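You operate a simulated robot arm through the tools that you are given. There is no shell and no other tool. Be economical: measure what you need, move in short steps, check, and stop when the job is done.

You run a simulated robot arm. Do the job below in one go: nothing can be reset, and whatever is moved stays where it is left.

TASK
Put the blue relay that says "TYPE 47" from the top of the blue bench on the top of cell two and the blue relay that says "TYPE 21" on the shelf under the blue bench. Pull the left bench drawer open. Any order will do.

Only the result counts: the job must be done as asked and must still hold three seconds after the hand-in. Knocking over, shifting, dropping, spilling or breaking anything else fails it.

THE ROBOT
A 6-joint arm with a fingered hand on a trunk, on a base that drives. Base frame: it is fixed to the floor where the robot stands at the start and does not move with it; the origin is under the middle of the robot, x ahead of it, y to its left, z up; the surface under the hand at the start is at about z = 780. Lengths are in mm, angles in degrees, forces in N, time in s.
With the tool pointing down near the work surface it reaches from about 340 to 760 mm from the robot's upright axis, wherever it stands. Its first joint turns from -166.0 to 166.0 degrees. Places, roughly: left bench drawer [-5600, -1600, 700]; shelf under the blue bench [700, 700, 200]; top of cell two [-3200, -2900, 800]. Payload 4 kg.
The tool frame sits at the grasp point between the pads (the TCP): z along the fingers, y along the line on which they close. The tips reach 26 mm beyond it. The gripper opens to 148 mm. The gripper's body begins 73 mm behind the TCP. The gripper is a hand of 3 fingers: y runs from the thumb to the fingers, the wrist lies at [0, 0, -239] in the tool frame, and closing takes about 1.5 s.
Orientation is that of the tool frame in the base frame, as [roll, pitch, yaw] about the fixed x, y, z axes, in that order (R = Rz(yaw) Ry(pitch) Rx(roll)). With the fingers straight down and closing along the base's y, the tool's x points along the base's -x, its y along +y and its z along -z.

THE INTERFACE
- The arm moves only by the tool arm_command. Its argument "rows" is a list of rows, each an object of numbers (a shift or turn left out is 0, a gripper value left out holds the last): "tx", "ty", "tz": the shift along the tool's x, y, z in units of 300 mm (1.0 is 300 mm); "rx", "ry", "rz": the turn, a rotation vector about the tool's x, y, z in units of 180 degrees (1.0 is 180 degrees); "claw": the closure, from 0 (fully open) to 1 (shut). In form: [{"tx": .., "ty": .., "tz": .., "rx": .., "ry": .., "rz": .., "claw": ..}, ...]. A call has 1 to 8 rows; each row is the pose to reach, as a shift and turn from the pose commanded when the call began, along the tool's axes at that moment. A call with a number of a shift or a turn outside -1 to 1 is refused whole. Each row takes 0.2 s and may step no farther than 50 mm and 8.6 degrees from the row before; otherwise, or with a gripper value out of range, the whole call is refused. Where a pose cannot be reached the arm comes as near as it can. A force on the tool above 40 N (or 10 N above the force at the start of the call, whichever is more), or a blocked arm, ends the call early, and 0.2 s more pass. Each finger travels about 153 mm/s and halts on what it meets, pressing with about 33 N; the grip force reading is that of the motor and also rises with nothing between the fingers. The clock runs only during rows and for 0.2 s after the last one: add rows that repeat a pose to give the fingers time. The reply holds the time, the measured pose of the TCP, the force on the tool along the base axes, the opening and the grip force, in the units named above and with some noise, with the torque about the TCP (base axes, N m) and any sound that the robot's microphone picked up.
- Cameras (640 x 400 px; columns grow to the right, rows downward): "scene" is now at [12, 168, 1479.1]; the picture's right is [0.06, -1.00, 0.00], its down [-0.82, -0.05, -0.57] and it looks along [0.57, 0.03, -0.82] (base axes); focal length 286 px, centre (320, 200). "wrist" rides on the gripper at [68, -39, -90] in the tool frame; the picture's right is [0.50, 0.87, 0.00], its down [-0.66, 0.38, -0.65] and it looks along [-0.57, 0.33, 0.76] (tool axes); focal length 222 px, centre (320, 200). There is no depth. A picture from a camera that has moved, and an enlarged one, comes with that camera's place and axes in the base frame and with its lens.
- snapshot(camera): a new picture of that camera. The clock stands still meanwhile.
- slide_trunk(by): slides the trunk up (or, below 0, down) by that many mm; the arm and the scene camera ride with it, the base frame stays. It gives what a move gives, with no picture.
- drive_base(legs): drives the robot by 1 to 6 legs, each [ahead, left, turn to the left] in mm, mm and degrees, along the robot's own axes; the way and the turn of a leg run together, so that a leg with both is an arc; at most 1500 mm and 180 degrees a leg. The arm and the cameras ride along, it lands a little off, and it stops where it bumps. It gives what a move gives.
- preshape(shape): the hand has 3 fingers and takes this shape, open, in about a second: jaw (thumb against the fingers, like two jaws); tri (thumb and two fingers); tip (a fingertip pinch); poke (one finger out to press); point (the index stretched); flat (the hand flat); cup (the hand cupped); fist (a fist). The gripper value then closes the fingers along that shape, each until it touches; the sizes above hold for jaw. It gives what a move gives, with no picture.
- pan_tilt(pan, tilt): turns the head with the scene camera to pan (to the left, within 155 degrees either way) and tilt (down, from -29 to 69), counted from straight ahead of the robot. It gives what a move gives.
- zoom(camera, box): a new picture of the part [left, top, right, bottom] of that camera's present view, enlarged. The clock stands still meanwhile.
- finish_job(): hands the job in; it is judged then, once.

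Go step by step. Nothing tells you exact positions but the pictures and the camera data: compare them with the known pose of the tool, close in by small moves and look again before you grip or let go. The budget is 165 turns and 120 pictures, counting those below and the enlarged ones. Unless the task says otherwise, let go and move clear before handing in, and close with one line.

The tools are called after "Call:" as name(argument=value, ...) on one line, values as JSON. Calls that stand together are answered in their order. arm_command: Moves the arm, as the interface text tells. Its arguments: {"type":"object","properties":{"rows":{"type":"array"}},"required":["rows"]} The other tools are called the same way: slide_trunk (by) slides the trunk up or down; preshape (shape) gives the hand a shape; drive_base (legs) drives the base; pan_tilt (pan, tilt) turns the head that bears the scene camera; snapshot (camera) takes a picture; zoom (camera, box) takes an enlarged picture of a part of a camera's view; finish_job () hands the job in.

At the start:

```text
time: 0.0
tool_pos: [439.2, 216.2, 1008.1]
ee_rot: [-179.9, 0.0, 179.9]
force: [-1.0, -0.2, -0.7]
moment: [0.01, -0.01, -0.03]
finger_gap: 147.9
grip_force: 0.0
shape: jaw
trunk travel left (down, up): [-450.0, 140.0]
robot x, y, heading: [2.0, 2.4, -0.2]
head pan, tilt: [3.5, 55.5]
```

scene: 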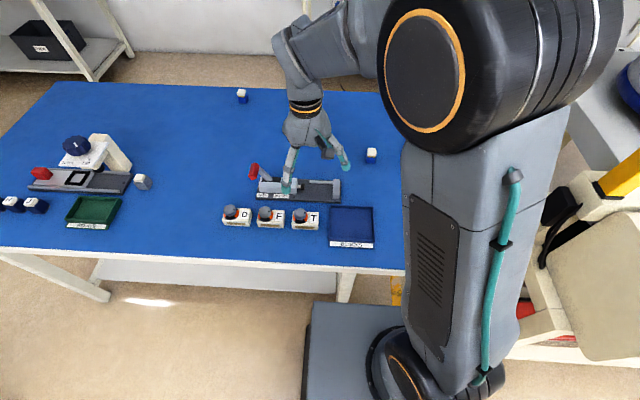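
wrist: 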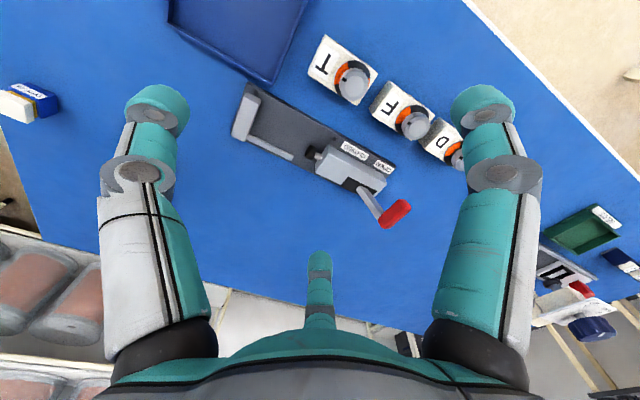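

I see a blue bench with several small blue/white relays on it, a toggle clamp, knobs and trays. I'll zoom in to read the relay labels first.

Call:
zoom(camera="scene", box=[0, 120, 160, 220])

Call:
zoom(camera="scene", box=[220, 80, 400, 192])

Call:
zoom(camera="wrist", box=[0, 60, 120, 135])

```text
4.00 times, centred on (80, 170) of scene
camera zoom: at [12.0, 168.0, 1479.1], right [0.06, -1.0, 0.0], down [-0.82, -0.05, -0.57], along [0.57, 0.03, -0.82], focal length 1142 px, centre (1280, 320)
```

zoom: 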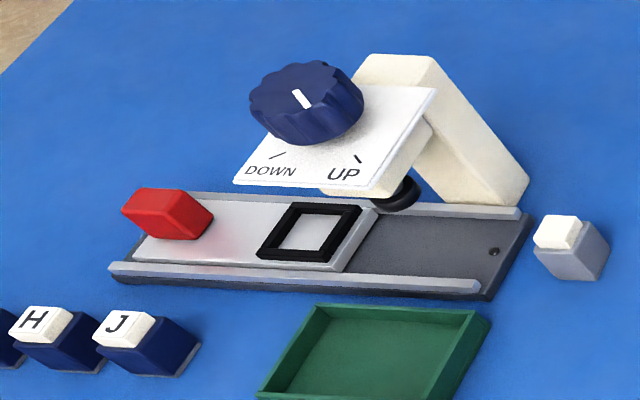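

```text
3.56 times, centred on (310, 136) of scene
camera zoom: at [12.0, 168.0, 1479.1], right [0.06, -1.0, 0.0], down [-0.82, -0.05, -0.57], along [0.57, 0.03, -0.82], focal length 1015 px, centre (356, 428)
```

zoom: 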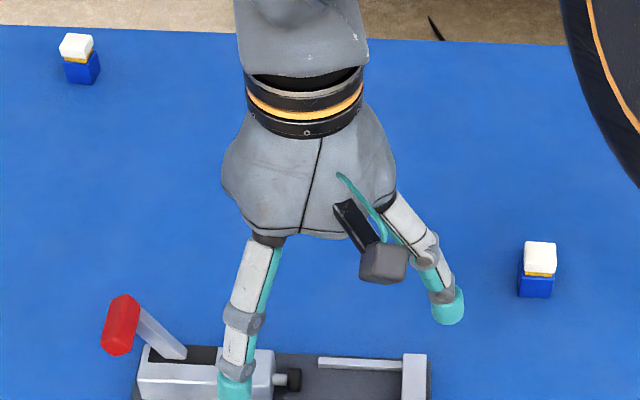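

```text
5.33 times, centred on (60, 98) of wrist
camera zoom: at [371.6, 179.6, 1099.7], right [-0.5, 0.87, 0.0], down [0.66, 0.38, 0.65], along [0.57, 0.33, -0.76], focal length 1185 px, centre (1707, 747)
```

zoom: 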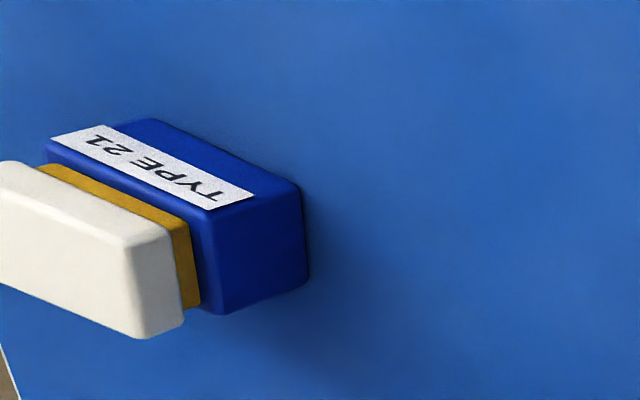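

The wrist camera shows "TYPE 21" at about [635, -98], hidden from the scene camera by the arm. Two more are near [691, 34] and [984, 530]; I shift the hand to -y to view the near one past the fingers.

Call:
arm_command(rows=[{"ty": -0.16}, {"ty": -0.32}, {"ty": -0.48}])

Call:
snapshot(camera="wrist")

Call:
snapshot(camera="scene")

```text
time: 0.8
tool_pos: [439.4, 74.0, 1008.0]
ee_rot: [179.9, 0.0, -180.0]
force: [0.0, 0.4, 0.8]
moment: [-0.01, -0.01, 0.0]
finger_gap: 147.9
grip_force: 0.0
shape: jaw
trunk travel left (down, up): [-450.0, 140.0]
robot x, y, heading: [-1.5, -2.3, -0.3]
head pan, tilt: [3.5, 55.5]
```

```text
114 pictures are left
camera wrist: at [370.8, 35.7, 1099.7], right [-0.5, 0.87, 0.0], down [0.66, 0.38, 0.65], along [0.57, 0.33, -0.76], focal length 222 px, centre (320, 200)
```

wrist: 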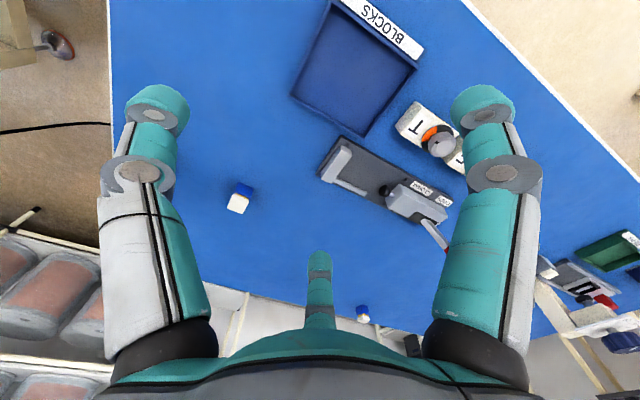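

```text
113 pictures are left
camera scene: at [12.0, 168.1, 1479.1], right [0.06, -1.0, 0.0], down [-0.82, -0.05, -0.57], along [0.57, 0.03, -0.82], focal length 286 px, centre (320, 200)
```

scene: 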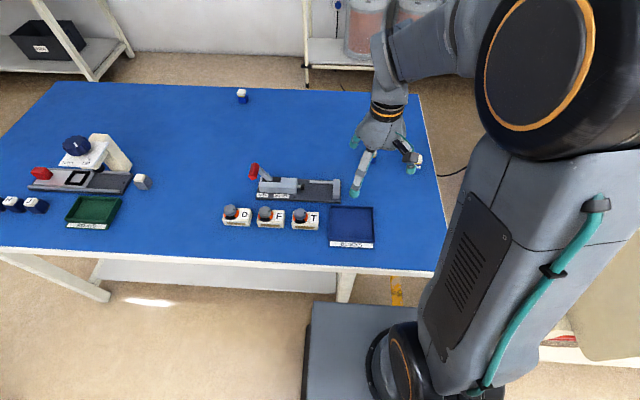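

Call:
zoom(camera="wrist", box=[200, 165, 280, 215])

Call:
zoom(camera="wrist", box=[330, 290, 394, 330])

Call:
zoom(camera="scene", box=[200, 80, 296, 140])

Call:
zoom(camera="scene", box=[0, 160, 160, 260])

Call:
zoom(camera="scene", box=[380, 120, 460, 170])

```text
8.00 times, centred on (240, 190) of wrist
camera zoom: at [370.8, 35.7, 1099.7], right [-0.5, 0.87, 0.0], down [0.66, 0.38, 0.65], along [0.57, 0.33, -0.76], focal length 1777 px, centre (960, 280)
```

zoom: 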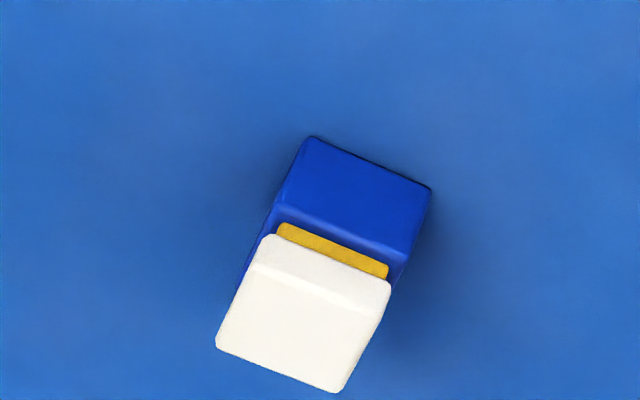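

```text
10.00 times, centred on (362, 310) of wrist
camera zoom: at [370.8, 35.7, 1099.7], right [-0.5, 0.87, 0.0], down [0.66, 0.38, 0.65], along [0.57, 0.33, -0.76], focal length 2221 px, centre (-100, -900)
```

zoom: 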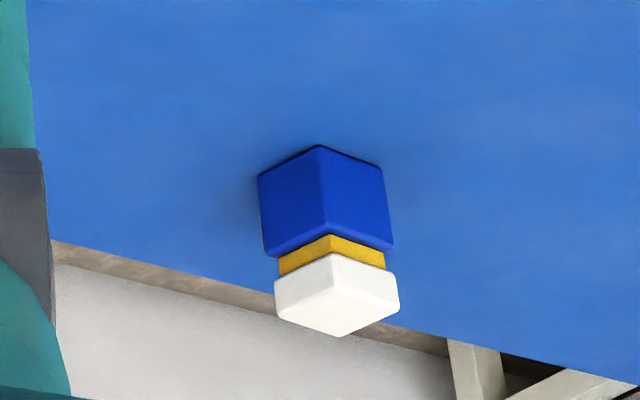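

```text
6.67 times, centred on (248, 110) of scene
camera zoom: at [12.0, 168.1, 1479.1], right [0.06, -1.0, 0.0], down [-0.82, -0.05, -0.57], along [0.57, 0.03, -0.82], focal length 1904 px, centre (800, 800)
```

zoom: 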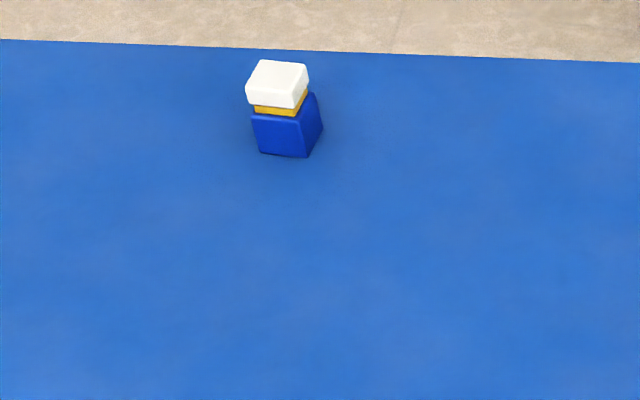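

```text
4.00 times, centred on (80, 210) of scene
camera zoom: at [12.0, 168.1, 1479.1], right [0.06, -1.0, 0.0], down [-0.82, -0.05, -0.57], along [0.57, 0.03, -0.82], focal length 1142 px, centre (1280, 160)
```

zoom: 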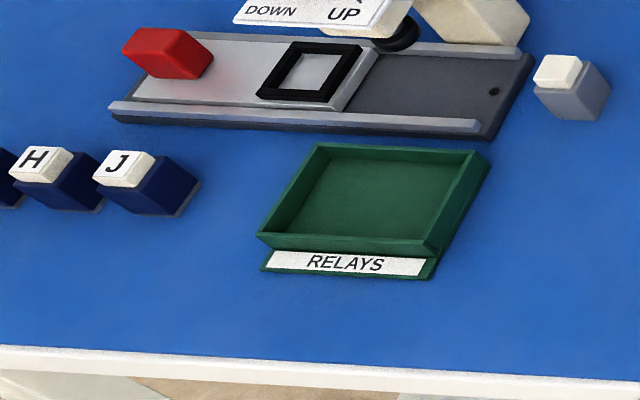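

```text
8.00 times, centred on (420, 145) of scene
camera zoom: at [12.0, 168.1, 1479.1], right [0.06, -1.0, 0.0], down [-0.82, -0.05, -0.57], along [0.57, 0.03, -0.82], focal length 2285 px, centre (-480, 640)
```

zoom: 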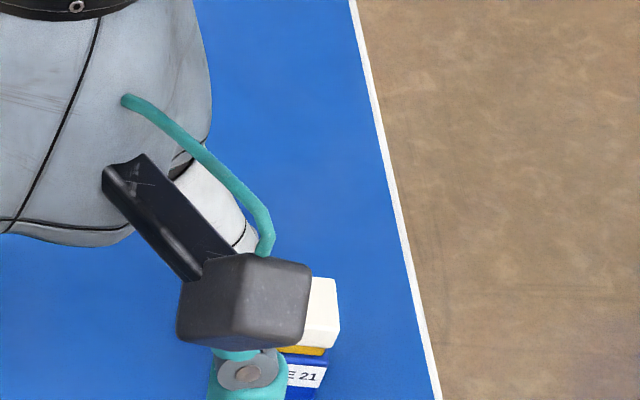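

TYPE 21 is at about [641, -102] with its label toward me; the other two blue relays hide their labels. Before gripping, I look at the shelf under the bench to plan how to place it.

Call:
slide_trunk(by=100)

Call:
pan_tilt(pan=25, tilt=50)

Call:
snapshot(camera="scene")

Call:
pan_tilt(pan=150, tilt=25)

Call:
snapshot(camera="scene")

Call:
pan_tilt(pan=-150, tilt=25)

Call:
snapshot(camera="scene")

```text
time: 2.1
tool_pos: [438.9, 73.8, 1109.2]
ee_rot: [180.0, 0.0, 180.0]
force: [-0.1, 0.4, -0.2]
moment: [-0.01, -0.03, -0.02]
finger_gap: 148.1
grip_force: 0.1
shape: jaw
trunk travel left (down, up): [-550.0, 40.0]
robot x, y, heading: [0.5, 0.7, -0.1]
head pan, tilt: [3.5, 55.5]
```

```text
time: 3.0
tool_pos: [438.8, 73.6, 1108.5]
ee_rot: [180.0, 0.0, -180.0]
force: [0.6, -0.2, 0.1]
moment: [0.03, 0.0, 0.05]
finger_gap: 147.7
grip_force: 0.1
shape: jaw
trunk travel left (down, up): [-550.0, 40.0]
robot x, y, heading: [2.5, -2.0, 0.1]
head pan, tilt: [25.0, 50.0]
```

```text
107 pictures are left
camera scene: at [10.3, 196.1, 1586.2], right [0.42, -0.91, 0.0], down [-0.69, -0.32, -0.64], along [0.58, 0.27, -0.77], focal length 286 px, centre (320, 200)
```

scene: 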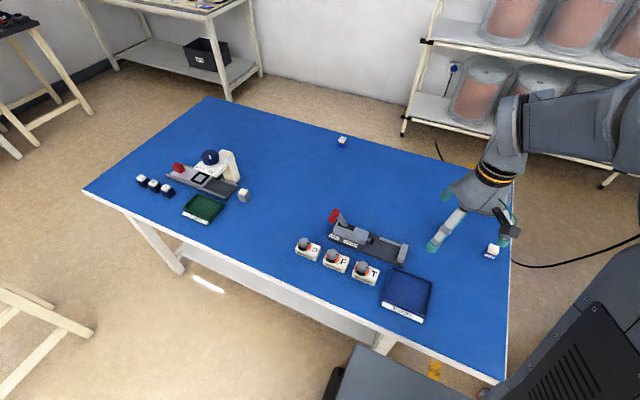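

```text
time: 5.0
tool_pos: [439.4, 75.2, 1108.3]
ee_rot: [-180.0, 0.1, -180.0]
force: [0.5, -0.2, 0.3]
moment: [0.01, 0.03, 0.01]
finger_gap: 147.7
grip_force: 0.1
shape: jaw
trunk travel left (down, up): [-550.0, 40.0]
robot x, y, heading: [2.2, 2.6, -0.1]
head pan, tilt: [150.0, 25.0]
```

```text
106 pictures are left
camera scene: at [-139.3, 209.7, 1623.7], right [0.5, 0.87, 0.0], down [0.37, -0.21, -0.91], along [-0.78, 0.45, -0.42], focal length 286 px, centre (320, 200)
```

scene: 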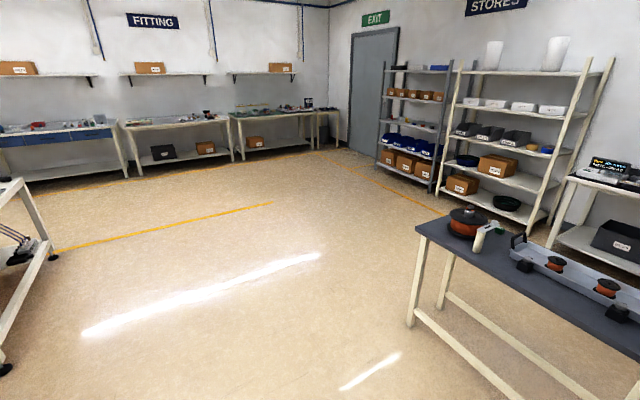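

```text
time: 9.1
tool_pos: [440.5, 74.6, 1109.2]
ee_rot: [-180.0, 0.0, -180.0]
force: [-0.3, 0.6, -0.6]
moment: [0.01, -0.02, 0.02]
finger_gap: 147.9
grip_force: 0.1
shape: jaw
trunk travel left (down, up): [-550.0, 40.0]
robot x, y, heading: [1.4, 1.4, 0.1]
head pan, tilt: [-150.0, 25.0]
```

```text
105 pictures are left
camera scene: at [-139.3, 117.5, 1623.7], right [-0.5, 0.87, 0.0], down [0.37, 0.21, -0.91], along [-0.78, -0.45, -0.42], focal length 286 px, centre (320, 200)
```

scene: 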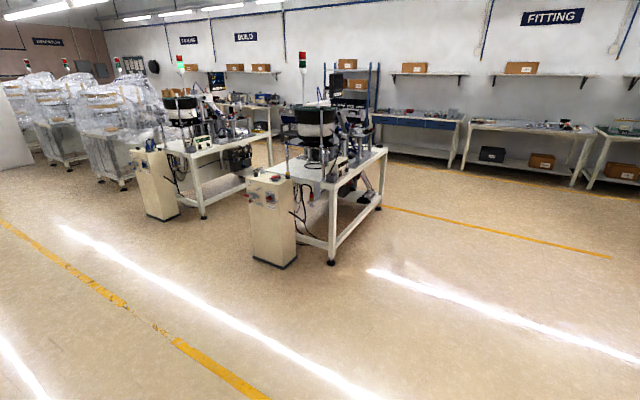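

The bench spans roughly x 285–1005, y −150–1305, and its shelf front edge is near x≈440. I'll flip the hand 180° about its axis, so the wrist camera sits on the far side: this shows the back faces of the relays and later lets the hand tilt forward for the shelf.

Call:
arm_command(rows=[{"rz": 0.047}, {"rz": 0.094}, {"rz": 0.141}, {"rz": 0.188}, {"rz": 0.235}, {"rz": 0.282}, {"rz": 0.329}, {"rz": 0.376}])

Call:
arm_command(rows=[{"rz": 0.047}, {"rz": 0.094}, {"rz": 0.141}, {"rz": 0.188}, {"rz": 0.235}, {"rz": 0.282}, {"rz": 0.329}, {"rz": 0.376}])

Call:
arm_command(rows=[{"rz": 0.047}, {"rz": 0.094}, {"rz": 0.141}, {"rz": 0.188}, {"rz": 0.235}, {"rz": 0.248}])

Call:
pan_tilt(pan=0, tilt=50)

```text
time: 10.9
tool_pos: [438.9, 74.9, 1109.9]
ee_rot: [180.0, 0.0, 112.0]
force: [0.1, -0.4, 0.1]
moment: [0.03, 0.0, 0.0]
finger_gap: 148.0
grip_force: 0.1
shape: jaw
trunk travel left (down, up): [-550.0, 40.0]
robot x, y, heading: [2.6, 2.1, 0.1]
head pan, tilt: [-150.0, 25.0]
```

```text
time: 12.7
tool_pos: [440.0, 73.5, 1108.8]
ee_rot: [180.0, 0.0, 44.5]
force: [-0.8, 0.6, -0.2]
moment: [0.03, -0.02, -0.03]
finger_gap: 148.3
grip_force: 0.0
shape: jaw
trunk travel left (down, up): [-550.0, 40.0]
robot x, y, heading: [2.7, -2.3, -0.2]
head pan, tilt: [-150.0, 25.0]
```

```text
time: 14.1
tool_pos: [440.0, 74.0, 1107.9]
ee_rot: [180.0, 0.0, -0.2]
force: [1.1, 0.0, 0.5]
moment: [0.03, -0.01, -0.01]
finger_gap: 148.0
grip_force: 0.1
shape: jaw
trunk travel left (down, up): [-550.0, 40.0]
robot x, y, heading: [-1.2, -0.2, 0.2]
head pan, tilt: [-150.0, 25.0]
```

```text
time: 16.5
tool_pos: [439.9, 73.6, 1107.9]
ee_rot: [-179.9, 0.0, 0.1]
force: [0.6, -0.1, 0.4]
moment: [0.0, -0.02, 0.0]
finger_gap: 147.8
grip_force: 0.1
shape: jaw
trunk travel left (down, up): [-550.0, 40.0]
robot x, y, heading: [1.7, 1.0, -0.2]
head pan, tilt: [0.0, 50.0]
```

The hand is flipped. Now I move it out to x≈730 at z≈975 and look back at the relay near [691, 34].

Call:
arm_command(rows=[{"tx": 0.138, "tz": 0.064}, {"tx": 0.276, "tz": 0.128}, {"tx": 0.414, "tz": 0.192}, {"tx": 0.552, "tz": 0.256}, {"tx": 0.69, "tz": 0.32}, {"tx": 0.828, "tz": 0.384}, {"tx": 0.966, "tz": 0.448}])

Call:
snapshot(camera="wrist")

Call:
snapshot(camera="scene")

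```text
time: 18.1
tool_pos: [729.5, 74.4, 974.7]
ee_rot: [-180.0, 0.0, 0.1]
force: [-0.6, -0.2, 1.3]
moment: [0.03, 0.01, 0.01]
finger_gap: 148.0
grip_force: 0.2
shape: jaw
trunk travel left (down, up): [-550.0, 40.0]
robot x, y, heading: [-1.3, -2.4, 0.0]
head pan, tilt: [0.0, 50.0]
```

```text
104 pictures are left
camera wrist: at [796.0, 115.0, 1065.0], right [0.5, -0.87, 0.0], down [-0.65, -0.38, 0.65], along [-0.57, -0.33, -0.76], focal length 222 px, centre (320, 200)
```

wrist: 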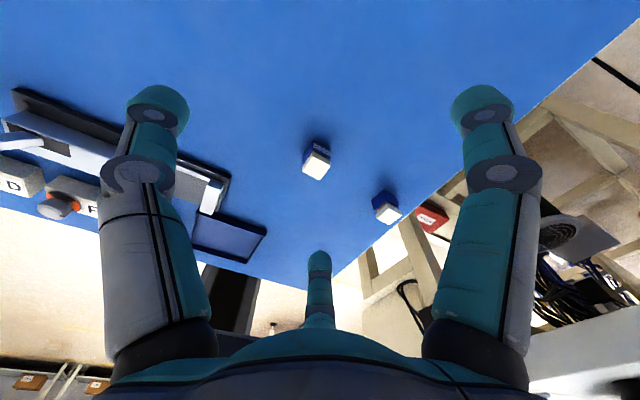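

```text
103 pictures are left
camera scene: at [18.2, 163.6, 1586.3], right [0.0, -1.0, 0.0], down [-0.77, 0.0, -0.64], along [0.64, 0.0, -0.77], focal length 286 px, centre (320, 200)
```

scene: 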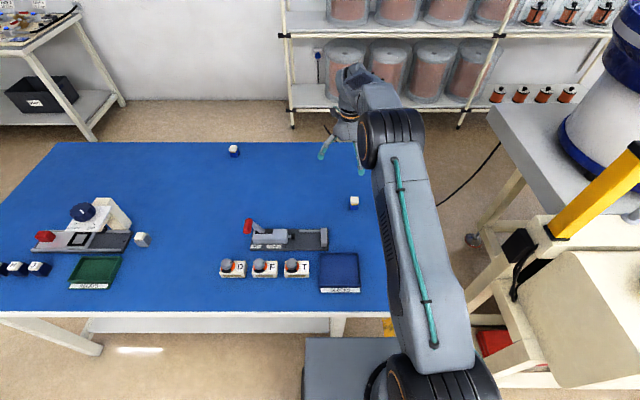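

Call:
zoom(camera="wrist", box=[276, 130, 356, 180])

Call:
zoom(camera="wrist", box=[350, 180, 414, 220])

```text
8.00 times, centred on (316, 155) of wrist
camera zoom: at [796.0, 115.0, 1065.0], right [0.5, -0.87, 0.0], down [-0.65, -0.38, 0.65], along [-0.57, -0.33, -0.76], focal length 1777 px, centre (352, 560)
```

zoom: 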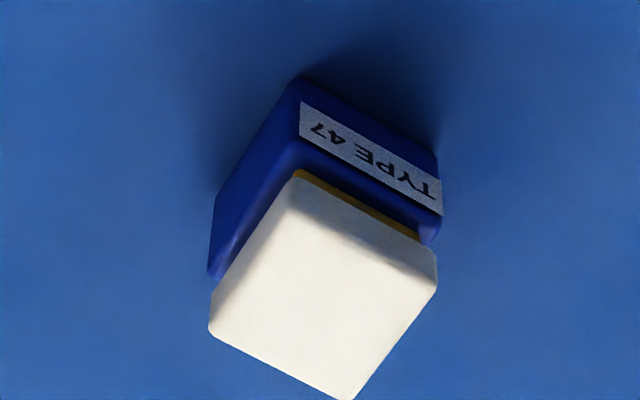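

```text
10.00 times, centred on (382, 200) of wrist
camera zoom: at [796.0, 115.0, 1065.0], right [0.5, -0.87, 0.0], down [-0.65, -0.38, 0.65], along [-0.57, -0.33, -0.76], focal length 2221 px, centre (-300, 200)
```

zoom: 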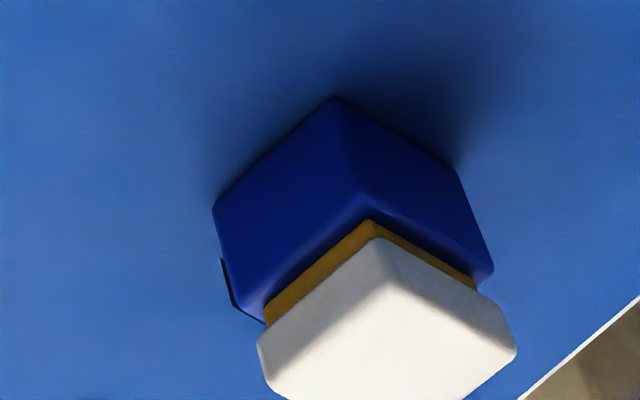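

Relay at about [657, 40] is "TYPE 47" (label on its far face), and [639, -101] is TYPE 21; both bodies are ~29 mm square. Now I tilt the hand 45° forward and go to a pre-grasp before TYPE 21.

Call:
arm_command(rows=[{"tx": -0.101, "ty": 0.097, "tz": 0.0445, "ry": 0.0417}, {"tx": -0.202, "ty": 0.194, "tz": 0.089, "ry": 0.0833}, {"tx": -0.303, "ty": 0.291, "tz": 0.1335, "ry": 0.125}, {"tx": -0.404, "ty": 0.388, "tz": 0.178, "ry": 0.1667}, {"tx": -0.505, "ty": 0.485, "tz": 0.2225, "ry": 0.2083}, {"tx": -0.607, "ty": 0.583, "tz": 0.267, "ry": 0.25}])

Call:
snapshot(camera="wrist")

Call:
snapshot(camera="scene")

```text
time: 19.5
tool_pos: [546.9, -98.4, 895.9]
ee_rot: [-179.9, -45.1, 0.0]
force: [-0.2, 0.5, -0.2]
moment: [-0.02, -0.01, -0.02]
finger_gap: 147.7
grip_force: 0.2
shape: jaw
out of reach, approached as far as the arm can: row 4
trunk travel left (down, up): [-550.0, 40.0]
robot x, y, heading: [-0.0, -1.5, -0.2]
head pan, tilt: [0.0, 50.0]
```

```text
100 pictures are left
camera wrist: at [530.0, -59.3, 1008.2], right [0.35, -0.87, 0.35], down [-0.93, -0.38, 0.0], along [0.13, -0.33, -0.94], focal length 222 px, centre (320, 200)
```

wrist: 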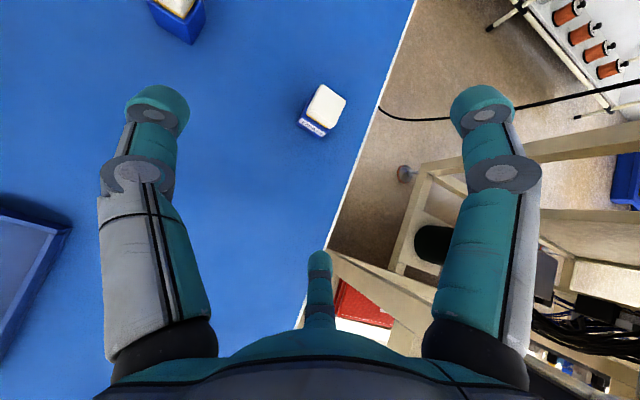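

```text
99 pictures are left
camera scene: at [17.4, 163.2, 1586.3], right [0.0, -1.0, 0.0], down [-0.77, 0.0, -0.64], along [0.64, 0.0, -0.77], focal length 286 px, centre (320, 200)
```

scene: 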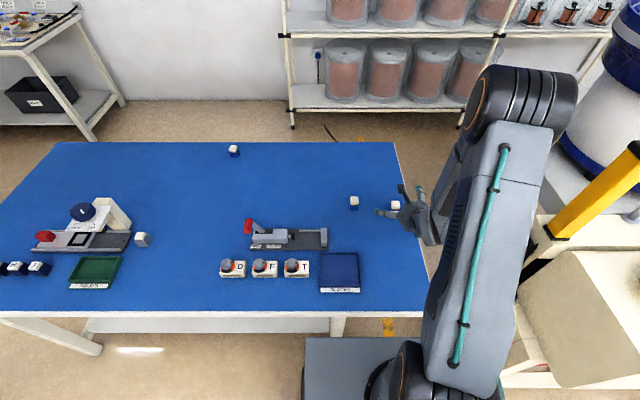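

Call:
zoom(camera="wrist", box=[280, 75, 360, 145])

```text
5.71 times, centred on (320, 110) of wrist
camera zoom: at [530.0, -59.3, 1008.2], right [0.35, -0.87, 0.35], down [-0.93, -0.38, 0.0], along [0.13, -0.33, -0.94], focal length 1269 px, centre (320, 714)
```

zoom: 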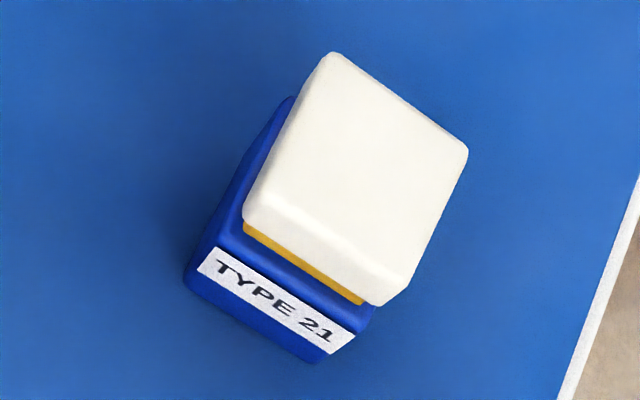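

The refined TYPE 21 centre is [639, -99.5], ~40 mm tall. I advance 120 mm along the tool.

Call:
arm_command(rows=[{"tz": 0.133, "ty": 0.003}, {"tz": 0.266, "ty": 0.003}, {"tz": 0.4, "ty": 0.003}])

Call:
snapshot(camera="wrist")

```text
time: 20.4
tool_pos: [633.4, -102.0, 818.8]
ee_rot: [179.5, -46.1, 0.5]
force: [-5.4, 0.7, 32.9]
moment: [-1.21, 0.2, -0.22]
finger_gap: 119.4
grip_force: 0.1
shape: jaw
trunk travel left (down, up): [-550.0, 40.0]
robot x, y, heading: [-1.8, 0.2, 0.1]
head pan, tilt: [0.0, 50.0]
stopped in row 3: the force on the tool passed its limit at 54 N (the readings are from after the stop); the commanded pose is now the measured one
```

```text
97 pictures are left
camera wrist: at [615.5, -61.7, 930.6], right [0.35, -0.86, 0.37], down [-0.92, -0.38, -0.02], along [0.15, -0.33, -0.93], focal length 222 px, centre (320, 200)
```

wrist: 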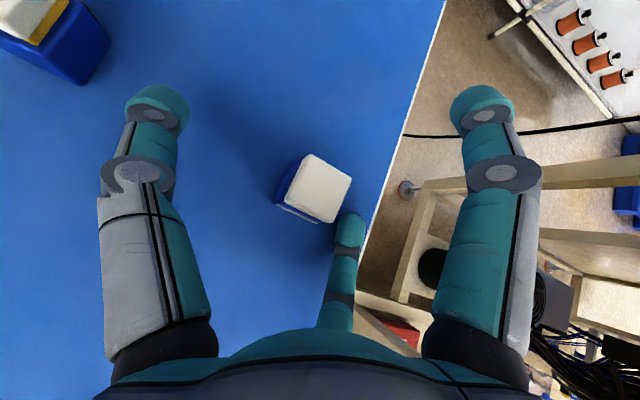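

The lower finger touched the bench: the two opposing fingers spread sideways, so at 45° tilt one rides low. I back off along the tool and study how the fingers close in free air.

Call:
arm_command(rows=[{"tz": -0.15}, {"tz": -0.3}, {"tz": -0.45}])

Call:
arm_command(rows=[{"claw": 0.7}, {"claw": 0.7}, {"claw": 0.7}, {"claw": 0.7}, {"claw": 0.7}, {"claw": 0.7}])

Call:
snapshot(camera="wrist")

Call:
preshape(shape="tip")

Call:
snapshot(camera="wrist")

```text
time: 21.2
tool_pos: [537.7, -100.4, 910.2]
ee_rot: [179.7, -45.4, 0.1]
force: [-0.7, -0.7, -0.4]
moment: [-0.01, 0.03, -0.02]
finger_gap: 147.9
grip_force: 0.1
shape: jaw
trunk travel left (down, up): [-550.0, 40.0]
robot x, y, heading: [1.2, 2.0, -0.2]
head pan, tilt: [0.0, 50.0]
```

```text
time: 22.6
tool_pos: [537.3, -100.6, 909.7]
ee_rot: [179.7, -45.5, 0.1]
force: [0.4, -0.4, 0.1]
moment: [-0.05, 0.01, -0.02]
finger_gap: 44.7
grip_force: 0.0
shape: jaw
trunk travel left (down, up): [-550.0, 40.0]
robot x, y, heading: [-0.8, -2.9, 0.2]
head pan, tilt: [0.0, 50.0]
```

```text
96 pictures are left
camera wrist: at [519.8, -60.6, 1022.5], right [0.35, -0.87, 0.36], down [-0.93, -0.38, -0.01], along [0.14, -0.33, -0.93], focal length 222 px, centre (320, 200)
```

wrist: 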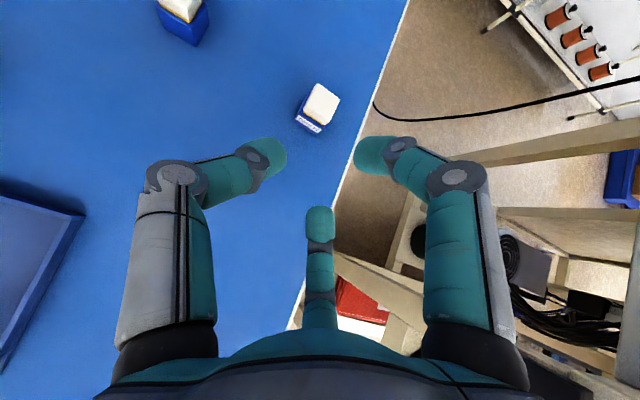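

```text
time: 23.5
tool_pos: [538.5, -100.3, 911.5]
ee_rot: [179.8, -45.4, 0.2]
force: [-0.9, 0.3, 0.1]
moment: [-0.02, -0.04, 0.04]
finger_gap: 148.0
grip_force: 0.1
shape: tip
trunk travel left (down, up): [-550.0, 40.0]
robot x, y, heading: [-0.4, -2.9, -0.0]
head pan, tilt: [0.0, 50.0]
```

```text
95 pictures are left
camera wrist: at [519.8, -60.5, 1022.5], right [0.35, -0.87, 0.36], down [-0.93, -0.38, -0.01], along [0.14, -0.33, -0.93], focal length 222 px, centre (320, 200)
```

wrist: 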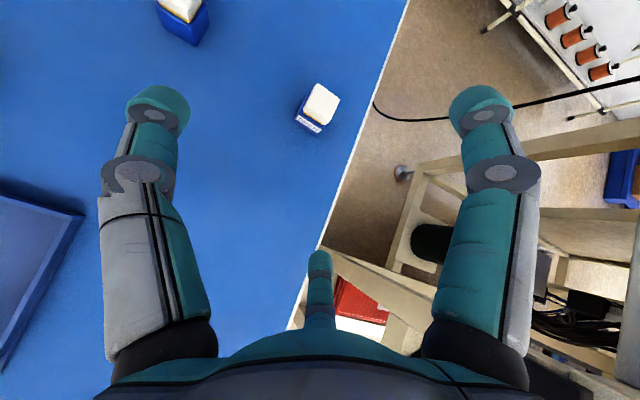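

The hand always closes as a three-finger chuck, so a vertical grasp is best for the square relay. I return to jaw, swing the tool back to vertical above TYPE 21 and half-close.

Call:
preshape(shape="jaw")

Call:
arm_command(rows=[{"tx": 0.033, "tz": 0.046, "ry": -0.042, "claw": 0.35}, {"tx": 0.066, "tz": 0.092, "ry": -0.084, "claw": 0.35}, {"tx": 0.099, "tz": 0.138, "ry": -0.126, "claw": 0.35}, {"tx": 0.132, "tz": 0.184, "ry": -0.168, "claw": 0.35}, {"tx": 0.165, "tz": 0.23, "ry": -0.21, "claw": 0.35}, {"tx": 0.197, "ty": -0.003, "tz": 0.276, "ry": -0.252, "claw": 0.35}])

Call:
snapshot(camera="wrist")

```text
time: 24.4
tool_pos: [538.2, -100.8, 909.7]
ee_rot: [179.8, -45.4, 0.2]
force: [0.4, 0.2, -0.1]
moment: [0.02, -0.02, 0.02]
finger_gap: 148.0
grip_force: 0.1
shape: jaw
trunk travel left (down, up): [-550.0, 40.0]
robot x, y, heading: [-1.9, -1.2, -0.1]
head pan, tilt: [0.0, 50.0]
```

```text
time: 25.8
tool_pos: [639.1, -100.9, 890.2]
ee_rot: [-179.9, 0.0, 0.1]
force: [0.3, -0.7, 0.2]
moment: [0.02, -0.02, -0.03]
finger_gap: 96.3
grip_force: 0.0
shape: jaw
out of reach, approached as far as the arm can: row 3, 4, 5
trunk travel left (down, up): [-550.0, 40.0]
robot x, y, heading: [-3.0, -1.0, -0.2]
head pan, tilt: [0.0, 50.0]
```

```text
94 pictures are left
camera wrist: at [705.1, -60.4, 981.8], right [0.5, -0.87, 0.0], down [-0.66, -0.38, 0.65], along [-0.57, -0.33, -0.76], focal length 222 px, centre (320, 200)
```

wrist: 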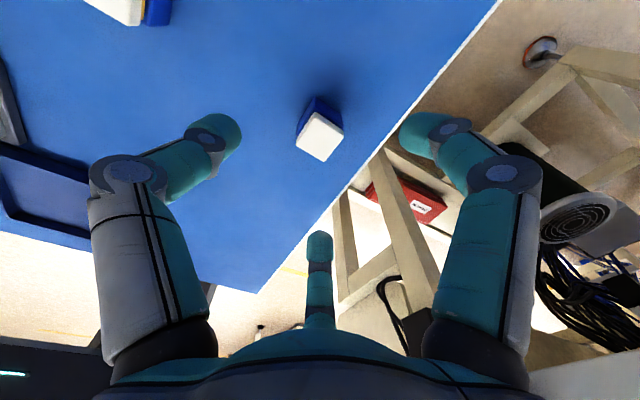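

The relay is centred as computed. I descend ~78 mm and close.

Call:
arm_command(rows=[{"tz": 0.13, "ty": -0.004}, {"tz": 0.26, "ty": -0.004}])

Call:
arm_command(rows=[{"claw": 1}, {"claw": 1}, {"claw": 1}, {"claw": 1}, {"claw": 1}, {"claw": 1}, {"claw": 1}, {"claw": 1}])

Call:
snapshot(camera="wrist")

```text
time: 26.4
tool_pos: [638.6, -101.0, 812.8]
ee_rot: [179.9, -0.2, 0.0]
force: [1.0, -0.3, -0.2]
moment: [-0.02, -0.02, 0.0]
finger_gap: 96.4
grip_force: 0.1
shape: jaw
trunk travel left (down, up): [-550.0, 40.0]
robot x, y, heading: [-1.1, 0.3, -0.2]
head pan, tilt: [0.0, 50.0]
```

```text
time: 28.2
tool_pos: [637.3, -100.2, 812.9]
ee_rot: [179.8, 0.0, 0.0]
force: [0.1, 0.0, 0.4]
moment: [0.02, 0.02, -0.02]
finger_gap: 27.3
grip_force: 32.3
shape: jaw
trunk travel left (down, up): [-550.0, 40.0]
robot x, y, heading: [-5.1, -2.6, -0.1]
head pan, tilt: [0.0, 50.0]
```

```text
93 pictures are left
camera wrist: at [705.1, -60.1, 904.4], right [0.5, -0.87, 0.0], down [-0.66, -0.38, 0.65], along [-0.56, -0.33, -0.76], focal length 222 px, centre (320, 200)
```

wrist: 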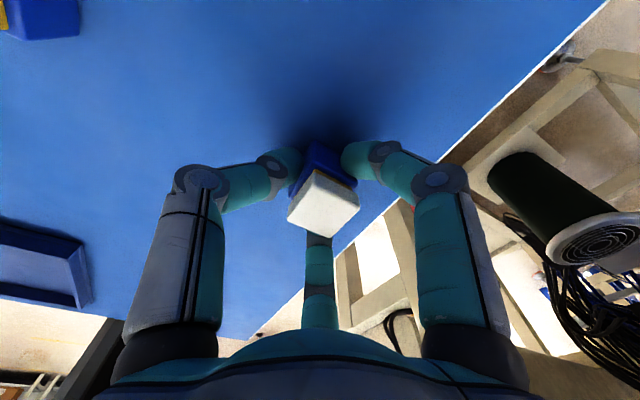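

TYPE 21 is gripped (gap 27 mm, 32 N). I lift it and retract toward the robot before driving.

Call:
arm_command(rows=[{"tz": -0.16}, {"tz": -0.32}, {"tz": -0.48}, {"tz": -0.64}, {"tx": -0.16, "tz": -0.66}, {"tx": -0.32, "tz": -0.66}, {"tx": -0.48, "tz": -0.66}, {"tx": -0.64, "tz": -0.66}])

Call:
snapshot(camera="wrist")

```text
time: 30.0
tool_pos: [444.4, -99.7, 1011.4]
ee_rot: [179.8, -0.2, -0.1]
force: [-0.3, 0.5, 0.3]
moment: [0.02, 0.01, -0.03]
finger_gap: 26.4
grip_force: 33.5
shape: jaw
trunk travel left (down, up): [-550.0, 40.0]
robot x, y, heading: [-2.9, 0.0, -0.2]
head pan, tilt: [0.0, 50.0]
```

```text
92 pictures are left
camera wrist: at [511.8, -59.3, 1102.8], right [0.5, -0.87, 0.0], down [-0.66, -0.38, 0.65], along [-0.56, -0.33, -0.76], focal length 222 px, centre (320, 200)
```

wrist: 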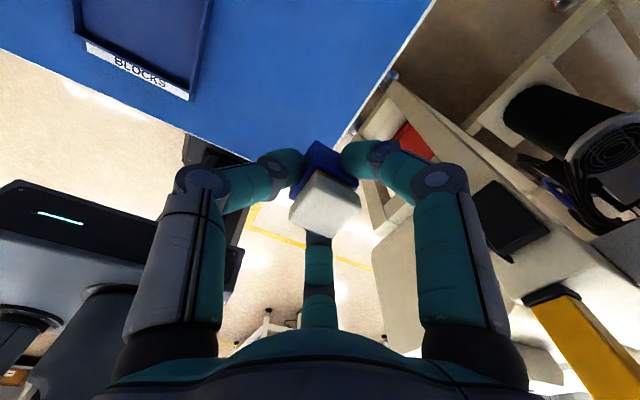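

It is held firmly. Now I back off 350 mm and move left 450 mm, then look at the shelf.

Call:
drive_base(legs=[[-350, 0, 0], [0, 450, 0]])

Call:
slide_trunk(by=-450)

Call:
pan_tilt(pan=0, tilt=35)

Call:
snapshot(camera="scene")

Call:
snapshot(camera="wrist")

```text
time: 34.6
tool_pos: [94.6, 363.6, 1010.3]
ee_rot: [179.7, -0.1, 0.4]
force: [-0.5, 0.2, -0.5]
moment: [-0.01, 0.01, -0.04]
finger_gap: 26.5
grip_force: 33.7
shape: jaw
trunk travel left (down, up): [-550.0, 40.0]
robot x, y, heading: [-349.3, 459.6, 0.5]
head pan, tilt: [0.0, 50.0]
```

```text
refused: -450 is not a number from -400 to 400
```

```text
time: 35.4
tool_pos: [94.9, 362.5, 1011.8]
ee_rot: [179.8, -0.1, 0.5]
force: [-0.2, -0.1, -0.5]
moment: [-0.03, 0.02, 0.01]
finger_gap: 26.2
grip_force: 33.1
shape: jaw
trunk travel left (down, up): [-550.0, 40.0]
robot x, y, heading: [-350.5, 456.5, 0.4]
head pan, tilt: [0.0, 35.0]
```

```text
91 pictures are left
camera scene: at [-324.9, 622.3, 1607.9], right [0.01, -1.0, 0.0], down [-0.57, 0.0, -0.82], along [0.82, 0.01, -0.57], focal length 286 px, centre (320, 200)
```

scene: 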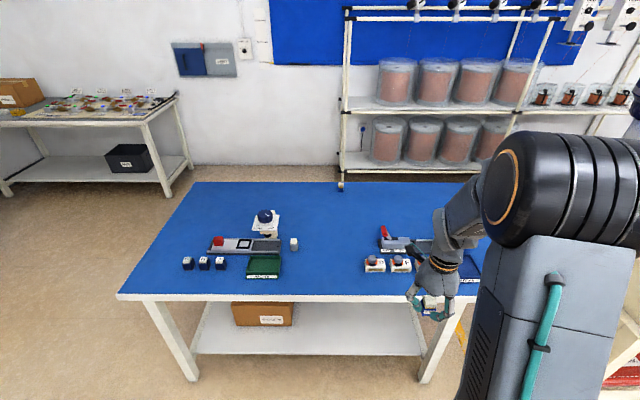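

```text
90 pictures are left
camera wrist: at [161.2, 403.3, 1102.4], right [0.51, -0.86, 0.0], down [-0.65, -0.38, 0.65], along [-0.56, -0.33, -0.76], focal length 222 px, centre (320, 200)
```

wrist: 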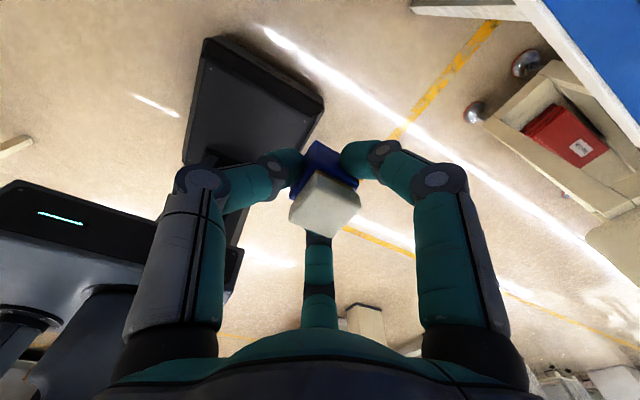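

The shelf is visible: open area y≈130–780 left of the right leg, with a brown box at y≈780–1105. I lower the trunk and look again to triangulate the shelf height.

Call:
slide_trunk(by=-400)

Call:
pan_tilt(pan=0, tilt=30)

Call:
snapshot(camera="scene")

```text
time: 39.2
tool_pos: [94.8, 363.3, 610.4]
ee_rot: [179.8, -0.1, 0.5]
force: [-0.6, 0.6, -0.2]
moment: [0.01, 0.0, -0.01]
finger_gap: 26.3
grip_force: 32.6
shape: jaw
trunk travel left (down, up): [-150.0, 440.0]
robot x, y, heading: [-351.6, 458.5, 0.5]
head pan, tilt: [0.0, 35.0]
```

```text
time: 39.9
tool_pos: [94.9, 362.5, 611.3]
ee_rot: [179.8, -0.2, 0.4]
force: [-0.2, -0.3, 0.1]
moment: [0.01, 0.02, -0.02]
finger_gap: 26.3
grip_force: 33.0
shape: jaw
trunk travel left (down, up): [-150.0, 440.0]
robot x, y, heading: [-354.5, 459.7, 0.2]
head pan, tilt: [0.0, 30.0]
```

```text
89 pictures are left
camera scene: at [-322.5, 622.3, 1215.7], right [0.01, -1.0, 0.0], down [-0.5, 0.0, -0.87], along [0.87, 0.01, -0.5], focal length 286 px, centre (320, 200)
```

scene: 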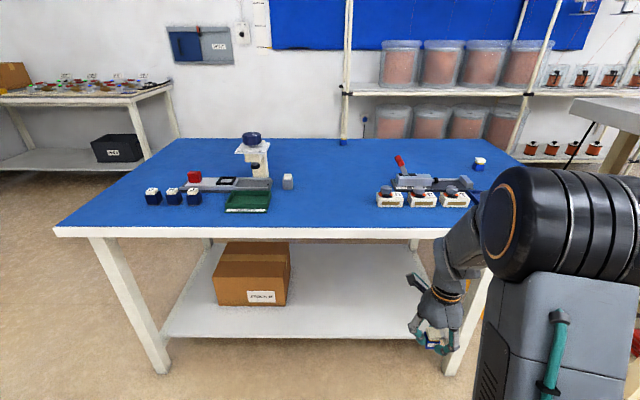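

Shelf top is around z≈170–200 with front edge near x≈390; bench underside ≈750. I lower the trunk fully, then lower the hand in front of the bench.

Call:
slide_trunk(by=-150)

Call:
arm_command(rows=[{"tz": 0.14}, {"tz": 0.28}, {"tz": 0.42}, {"tz": 0.55}])

Call:
drive_base(legs=[[100, 0, 0]])

Call:
snapshot(camera="scene")

Call:
snapshot(camera="wrist")

```text
time: 41.6
tool_pos: [94.9, 362.2, 461.5]
ee_rot: [179.8, -0.1, 0.4]
force: [0.0, -0.4, -0.8]
moment: [0.0, 0.02, -0.01]
finger_gap: 26.5
grip_force: 33.1
shape: jaw
trunk travel left (down, up): [0.0, 590.0]
robot x, y, heading: [-350.0, 456.9, 0.4]
head pan, tilt: [0.0, 30.0]
```

```text
time: 42.6
tool_pos: [95.2, 359.6, 297.8]
ee_rot: [179.8, -0.2, 0.3]
force: [-0.2, 0.0, -0.7]
moment: [0.02, 0.04, -0.03]
finger_gap: 26.1
grip_force: 32.8
shape: jaw
trunk travel left (down, up): [0.0, 590.0]
robot x, y, heading: [-352.3, 461.2, 0.6]
head pan, tilt: [0.0, 30.0]
```

```text
time: 43.8
tool_pos: [194.3, 360.0, 297.6]
ee_rot: [179.9, -0.2, 0.2]
force: [-0.9, 0.3, -0.5]
moment: [-0.03, -0.02, -0.01]
finger_gap: 26.1
grip_force: 32.5
shape: jaw
trunk travel left (down, up): [0.0, 590.0]
robot x, y, heading: [-251.3, 459.4, 0.2]
head pan, tilt: [0.0, 30.0]
```

```text
88 pictures are left
camera scene: at [-222.7, 623.0, 1065.8], right [0.01, -1.0, 0.0], down [-0.5, 0.0, -0.87], along [0.87, 0.01, -0.5], focal length 286 px, centre (320, 200)
```

scene: 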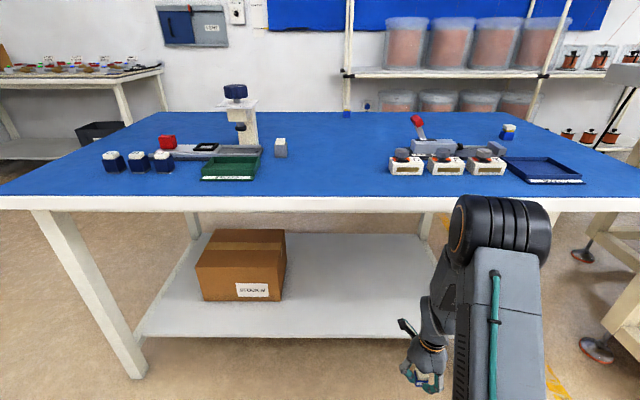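

```text
87 pictures are left
camera wrist: at [261.3, 400.8, 388.6], right [0.51, -0.86, 0.0], down [-0.65, -0.38, 0.65], along [-0.56, -0.33, -0.76], focal length 222 px, centre (320, 200)
```

wrist: 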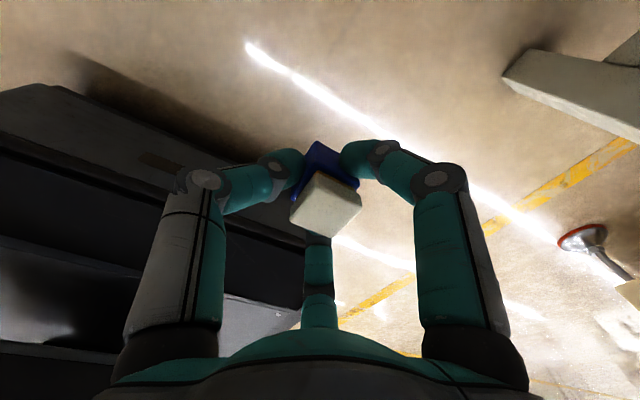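

The hand is at [194, 360, 298] in front of the bench. I extend forward in steps, checking elbow clearance under the bench edge.

Call:
arm_command(rows=[{"tx": 0.14}, {"tx": 0.28}, {"tx": 0.42}, {"tx": 0.55}])

Call:
pan_tilt(pan=-20, tilt=40)

Call:
snapshot(camera="scene")

Call:
snapshot(camera="wrist")

```text
time: 44.8
tool_pos: [360.4, 361.5, 300.1]
ee_rot: [179.9, -0.1, 0.4]
force: [-0.3, 0.3, -1.4]
moment: [0.03, 0.03, 0.03]
finger_gap: 25.8
grip_force: 33.6
shape: jaw
trunk travel left (down, up): [0.0, 590.0]
robot x, y, heading: [-251.4, 457.6, 0.3]
head pan, tilt: [0.0, 30.0]
```

```text
time: 45.6
tool_pos: [359.8, 360.3, 298.8]
ee_rot: [179.8, 0.0, 0.5]
force: [-0.6, 0.2, -0.1]
moment: [0.01, -0.02, 0.03]
finger_gap: 25.9
grip_force: 32.8
shape: jaw
trunk travel left (down, up): [0.0, 590.0]
robot x, y, heading: [-257.3, 460.3, 0.4]
head pan, tilt: [-20.0, 40.0]
```

```text
86 pictures are left
camera scene: at [-233.0, 593.9, 1050.5], right [-0.34, -0.94, 0.0], down [-0.61, 0.22, -0.77], along [0.72, -0.26, -0.64], focal length 286 px, centre (320, 200)
```

scene: 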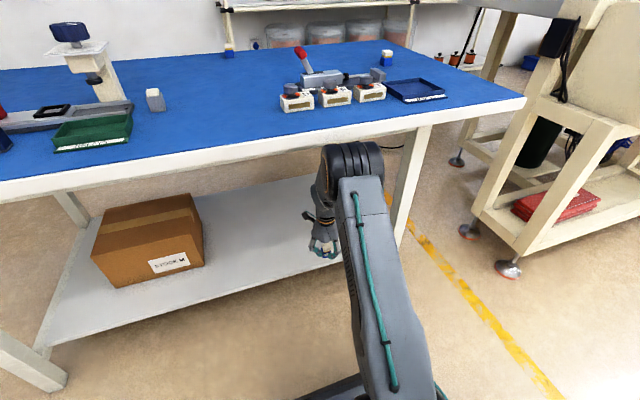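

```text
85 pictures are left
camera wrist: at [425.9, 401.3, 390.2], right [0.51, -0.86, 0.0], down [-0.65, -0.38, 0.65], along [-0.56, -0.33, -0.76], focal length 222 px, centre (320, 200)
```

wrist: 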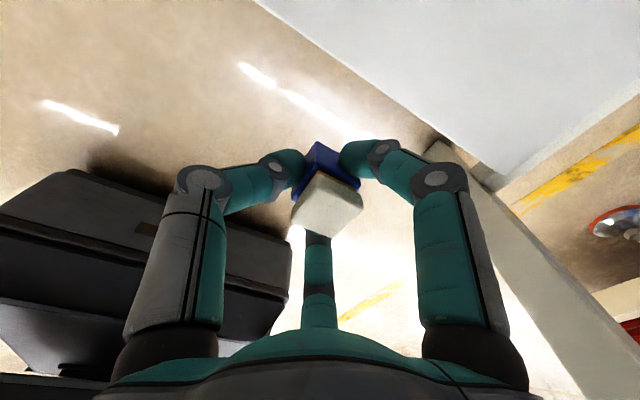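

The shelf's front edge is at x≈408 from the wrist view, which puts its top at z≈172. I extend to x≈490 while lowering to z≈255.

Call:
arm_command(rows=[{"tx": 0.11, "tz": 0.1}, {"tx": 0.22, "tz": 0.15}, {"tx": 0.33, "tz": 0.15}, {"tx": 0.435, "tz": 0.15}])

Call:
snapshot(camera="scene")

Call:
snapshot(camera="wrist")

```text
time: 46.6
tool_pos: [489.8, 364.0, 251.5]
ee_rot: [179.9, -0.1, 0.4]
force: [1.2, 1.0, -0.5]
moment: [0.0, -0.03, 0.0]
finger_gap: 25.7
grip_force: 32.7
shape: jaw
trunk travel left (down, up): [0.0, 590.0]
robot x, y, heading: [-250.8, 462.7, 0.2]
head pan, tilt: [-20.0, 40.0]
```

```text
84 pictures are left
camera scene: at [-233.3, 593.8, 1050.5], right [-0.34, -0.94, 0.0], down [-0.61, 0.22, -0.77], along [0.72, -0.26, -0.64], focal length 286 px, centre (320, 200)
```

scene: 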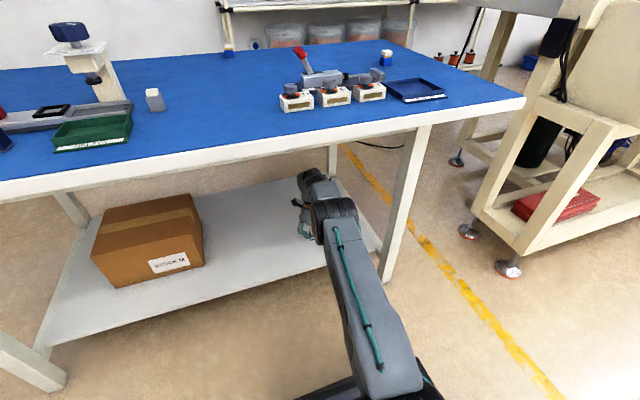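

```text
83 pictures are left
camera wrist: at [556.4, 404.1, 342.9], right [0.51, -0.86, 0.0], down [-0.65, -0.38, 0.65], along [-0.56, -0.33, -0.76], focal length 222 px, centre (320, 200)
```

wrist: 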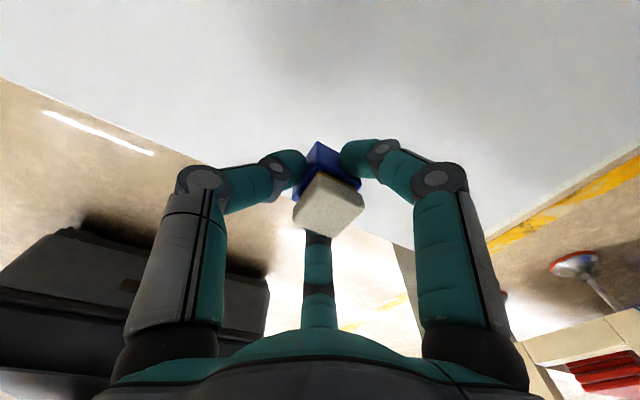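

Clearance looks good. Now I lower carefully toward the shelf.

Call:
arm_command(rows=[{"tz": 0.06}, {"tz": 0.1}, {"tz": 0.12}])

Call:
snapshot(camera="wrist")

```text
time: 47.4
tool_pos: [488.7, 362.4, 218.3]
ee_rot: [179.8, -0.1, 0.3]
force: [0.6, -0.7, 0.2]
moment: [-0.04, -0.04, 0.03]
finger_gap: 25.8
grip_force: 33.2
shape: jaw
trunk travel left (down, up): [0.0, 590.0]
robot x, y, heading: [-252.8, 463.0, 0.5]
head pan, tilt: [-20.0, 40.0]
```

```text
82 pictures are left
camera wrist: at [556.2, 402.7, 308.0], right [0.51, -0.86, 0.0], down [-0.65, -0.38, 0.65], along [-0.56, -0.33, -0.76], focal length 222 px, centre (320, 200)
```

wrist: 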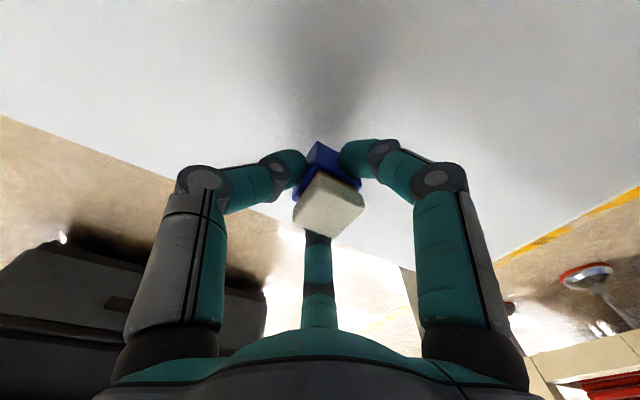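

Call:
arm_command(rows=[{"tz": 0.01}, {"tz": 0.02}, {"tz": 0.03}, {"tz": 0.04}])

Call:
arm_command(rows=[{"tz": 0.007}, {"tz": 0.014}, {"tz": 0.021}])

```text
time: 48.4
tool_pos: [490.2, 361.6, 203.7]
ee_rot: [179.8, -0.1, 0.5]
force: [-0.2, -0.1, -0.7]
moment: [0.02, -0.02, 0.02]
finger_gap: 25.6
grip_force: 33.4
shape: jaw
trunk travel left (down, up): [0.0, 590.0]
robot x, y, heading: [-250.2, 460.6, 0.4]
head pan, tilt: [-20.0, 40.0]
```

```text
time: 49.2
tool_pos: [490.4, 361.4, 198.9]
ee_rot: [179.8, 0.0, 0.4]
force: [-0.3, -0.3, -0.8]
moment: [-0.05, 0.01, 0.01]
finger_gap: 25.8
grip_force: 33.1
shape: jaw
trunk travel left (down, up): [0.0, 590.0]
robot x, y, heading: [-253.1, 461.2, 0.3]
head pan, tilt: [-20.0, 40.0]
```

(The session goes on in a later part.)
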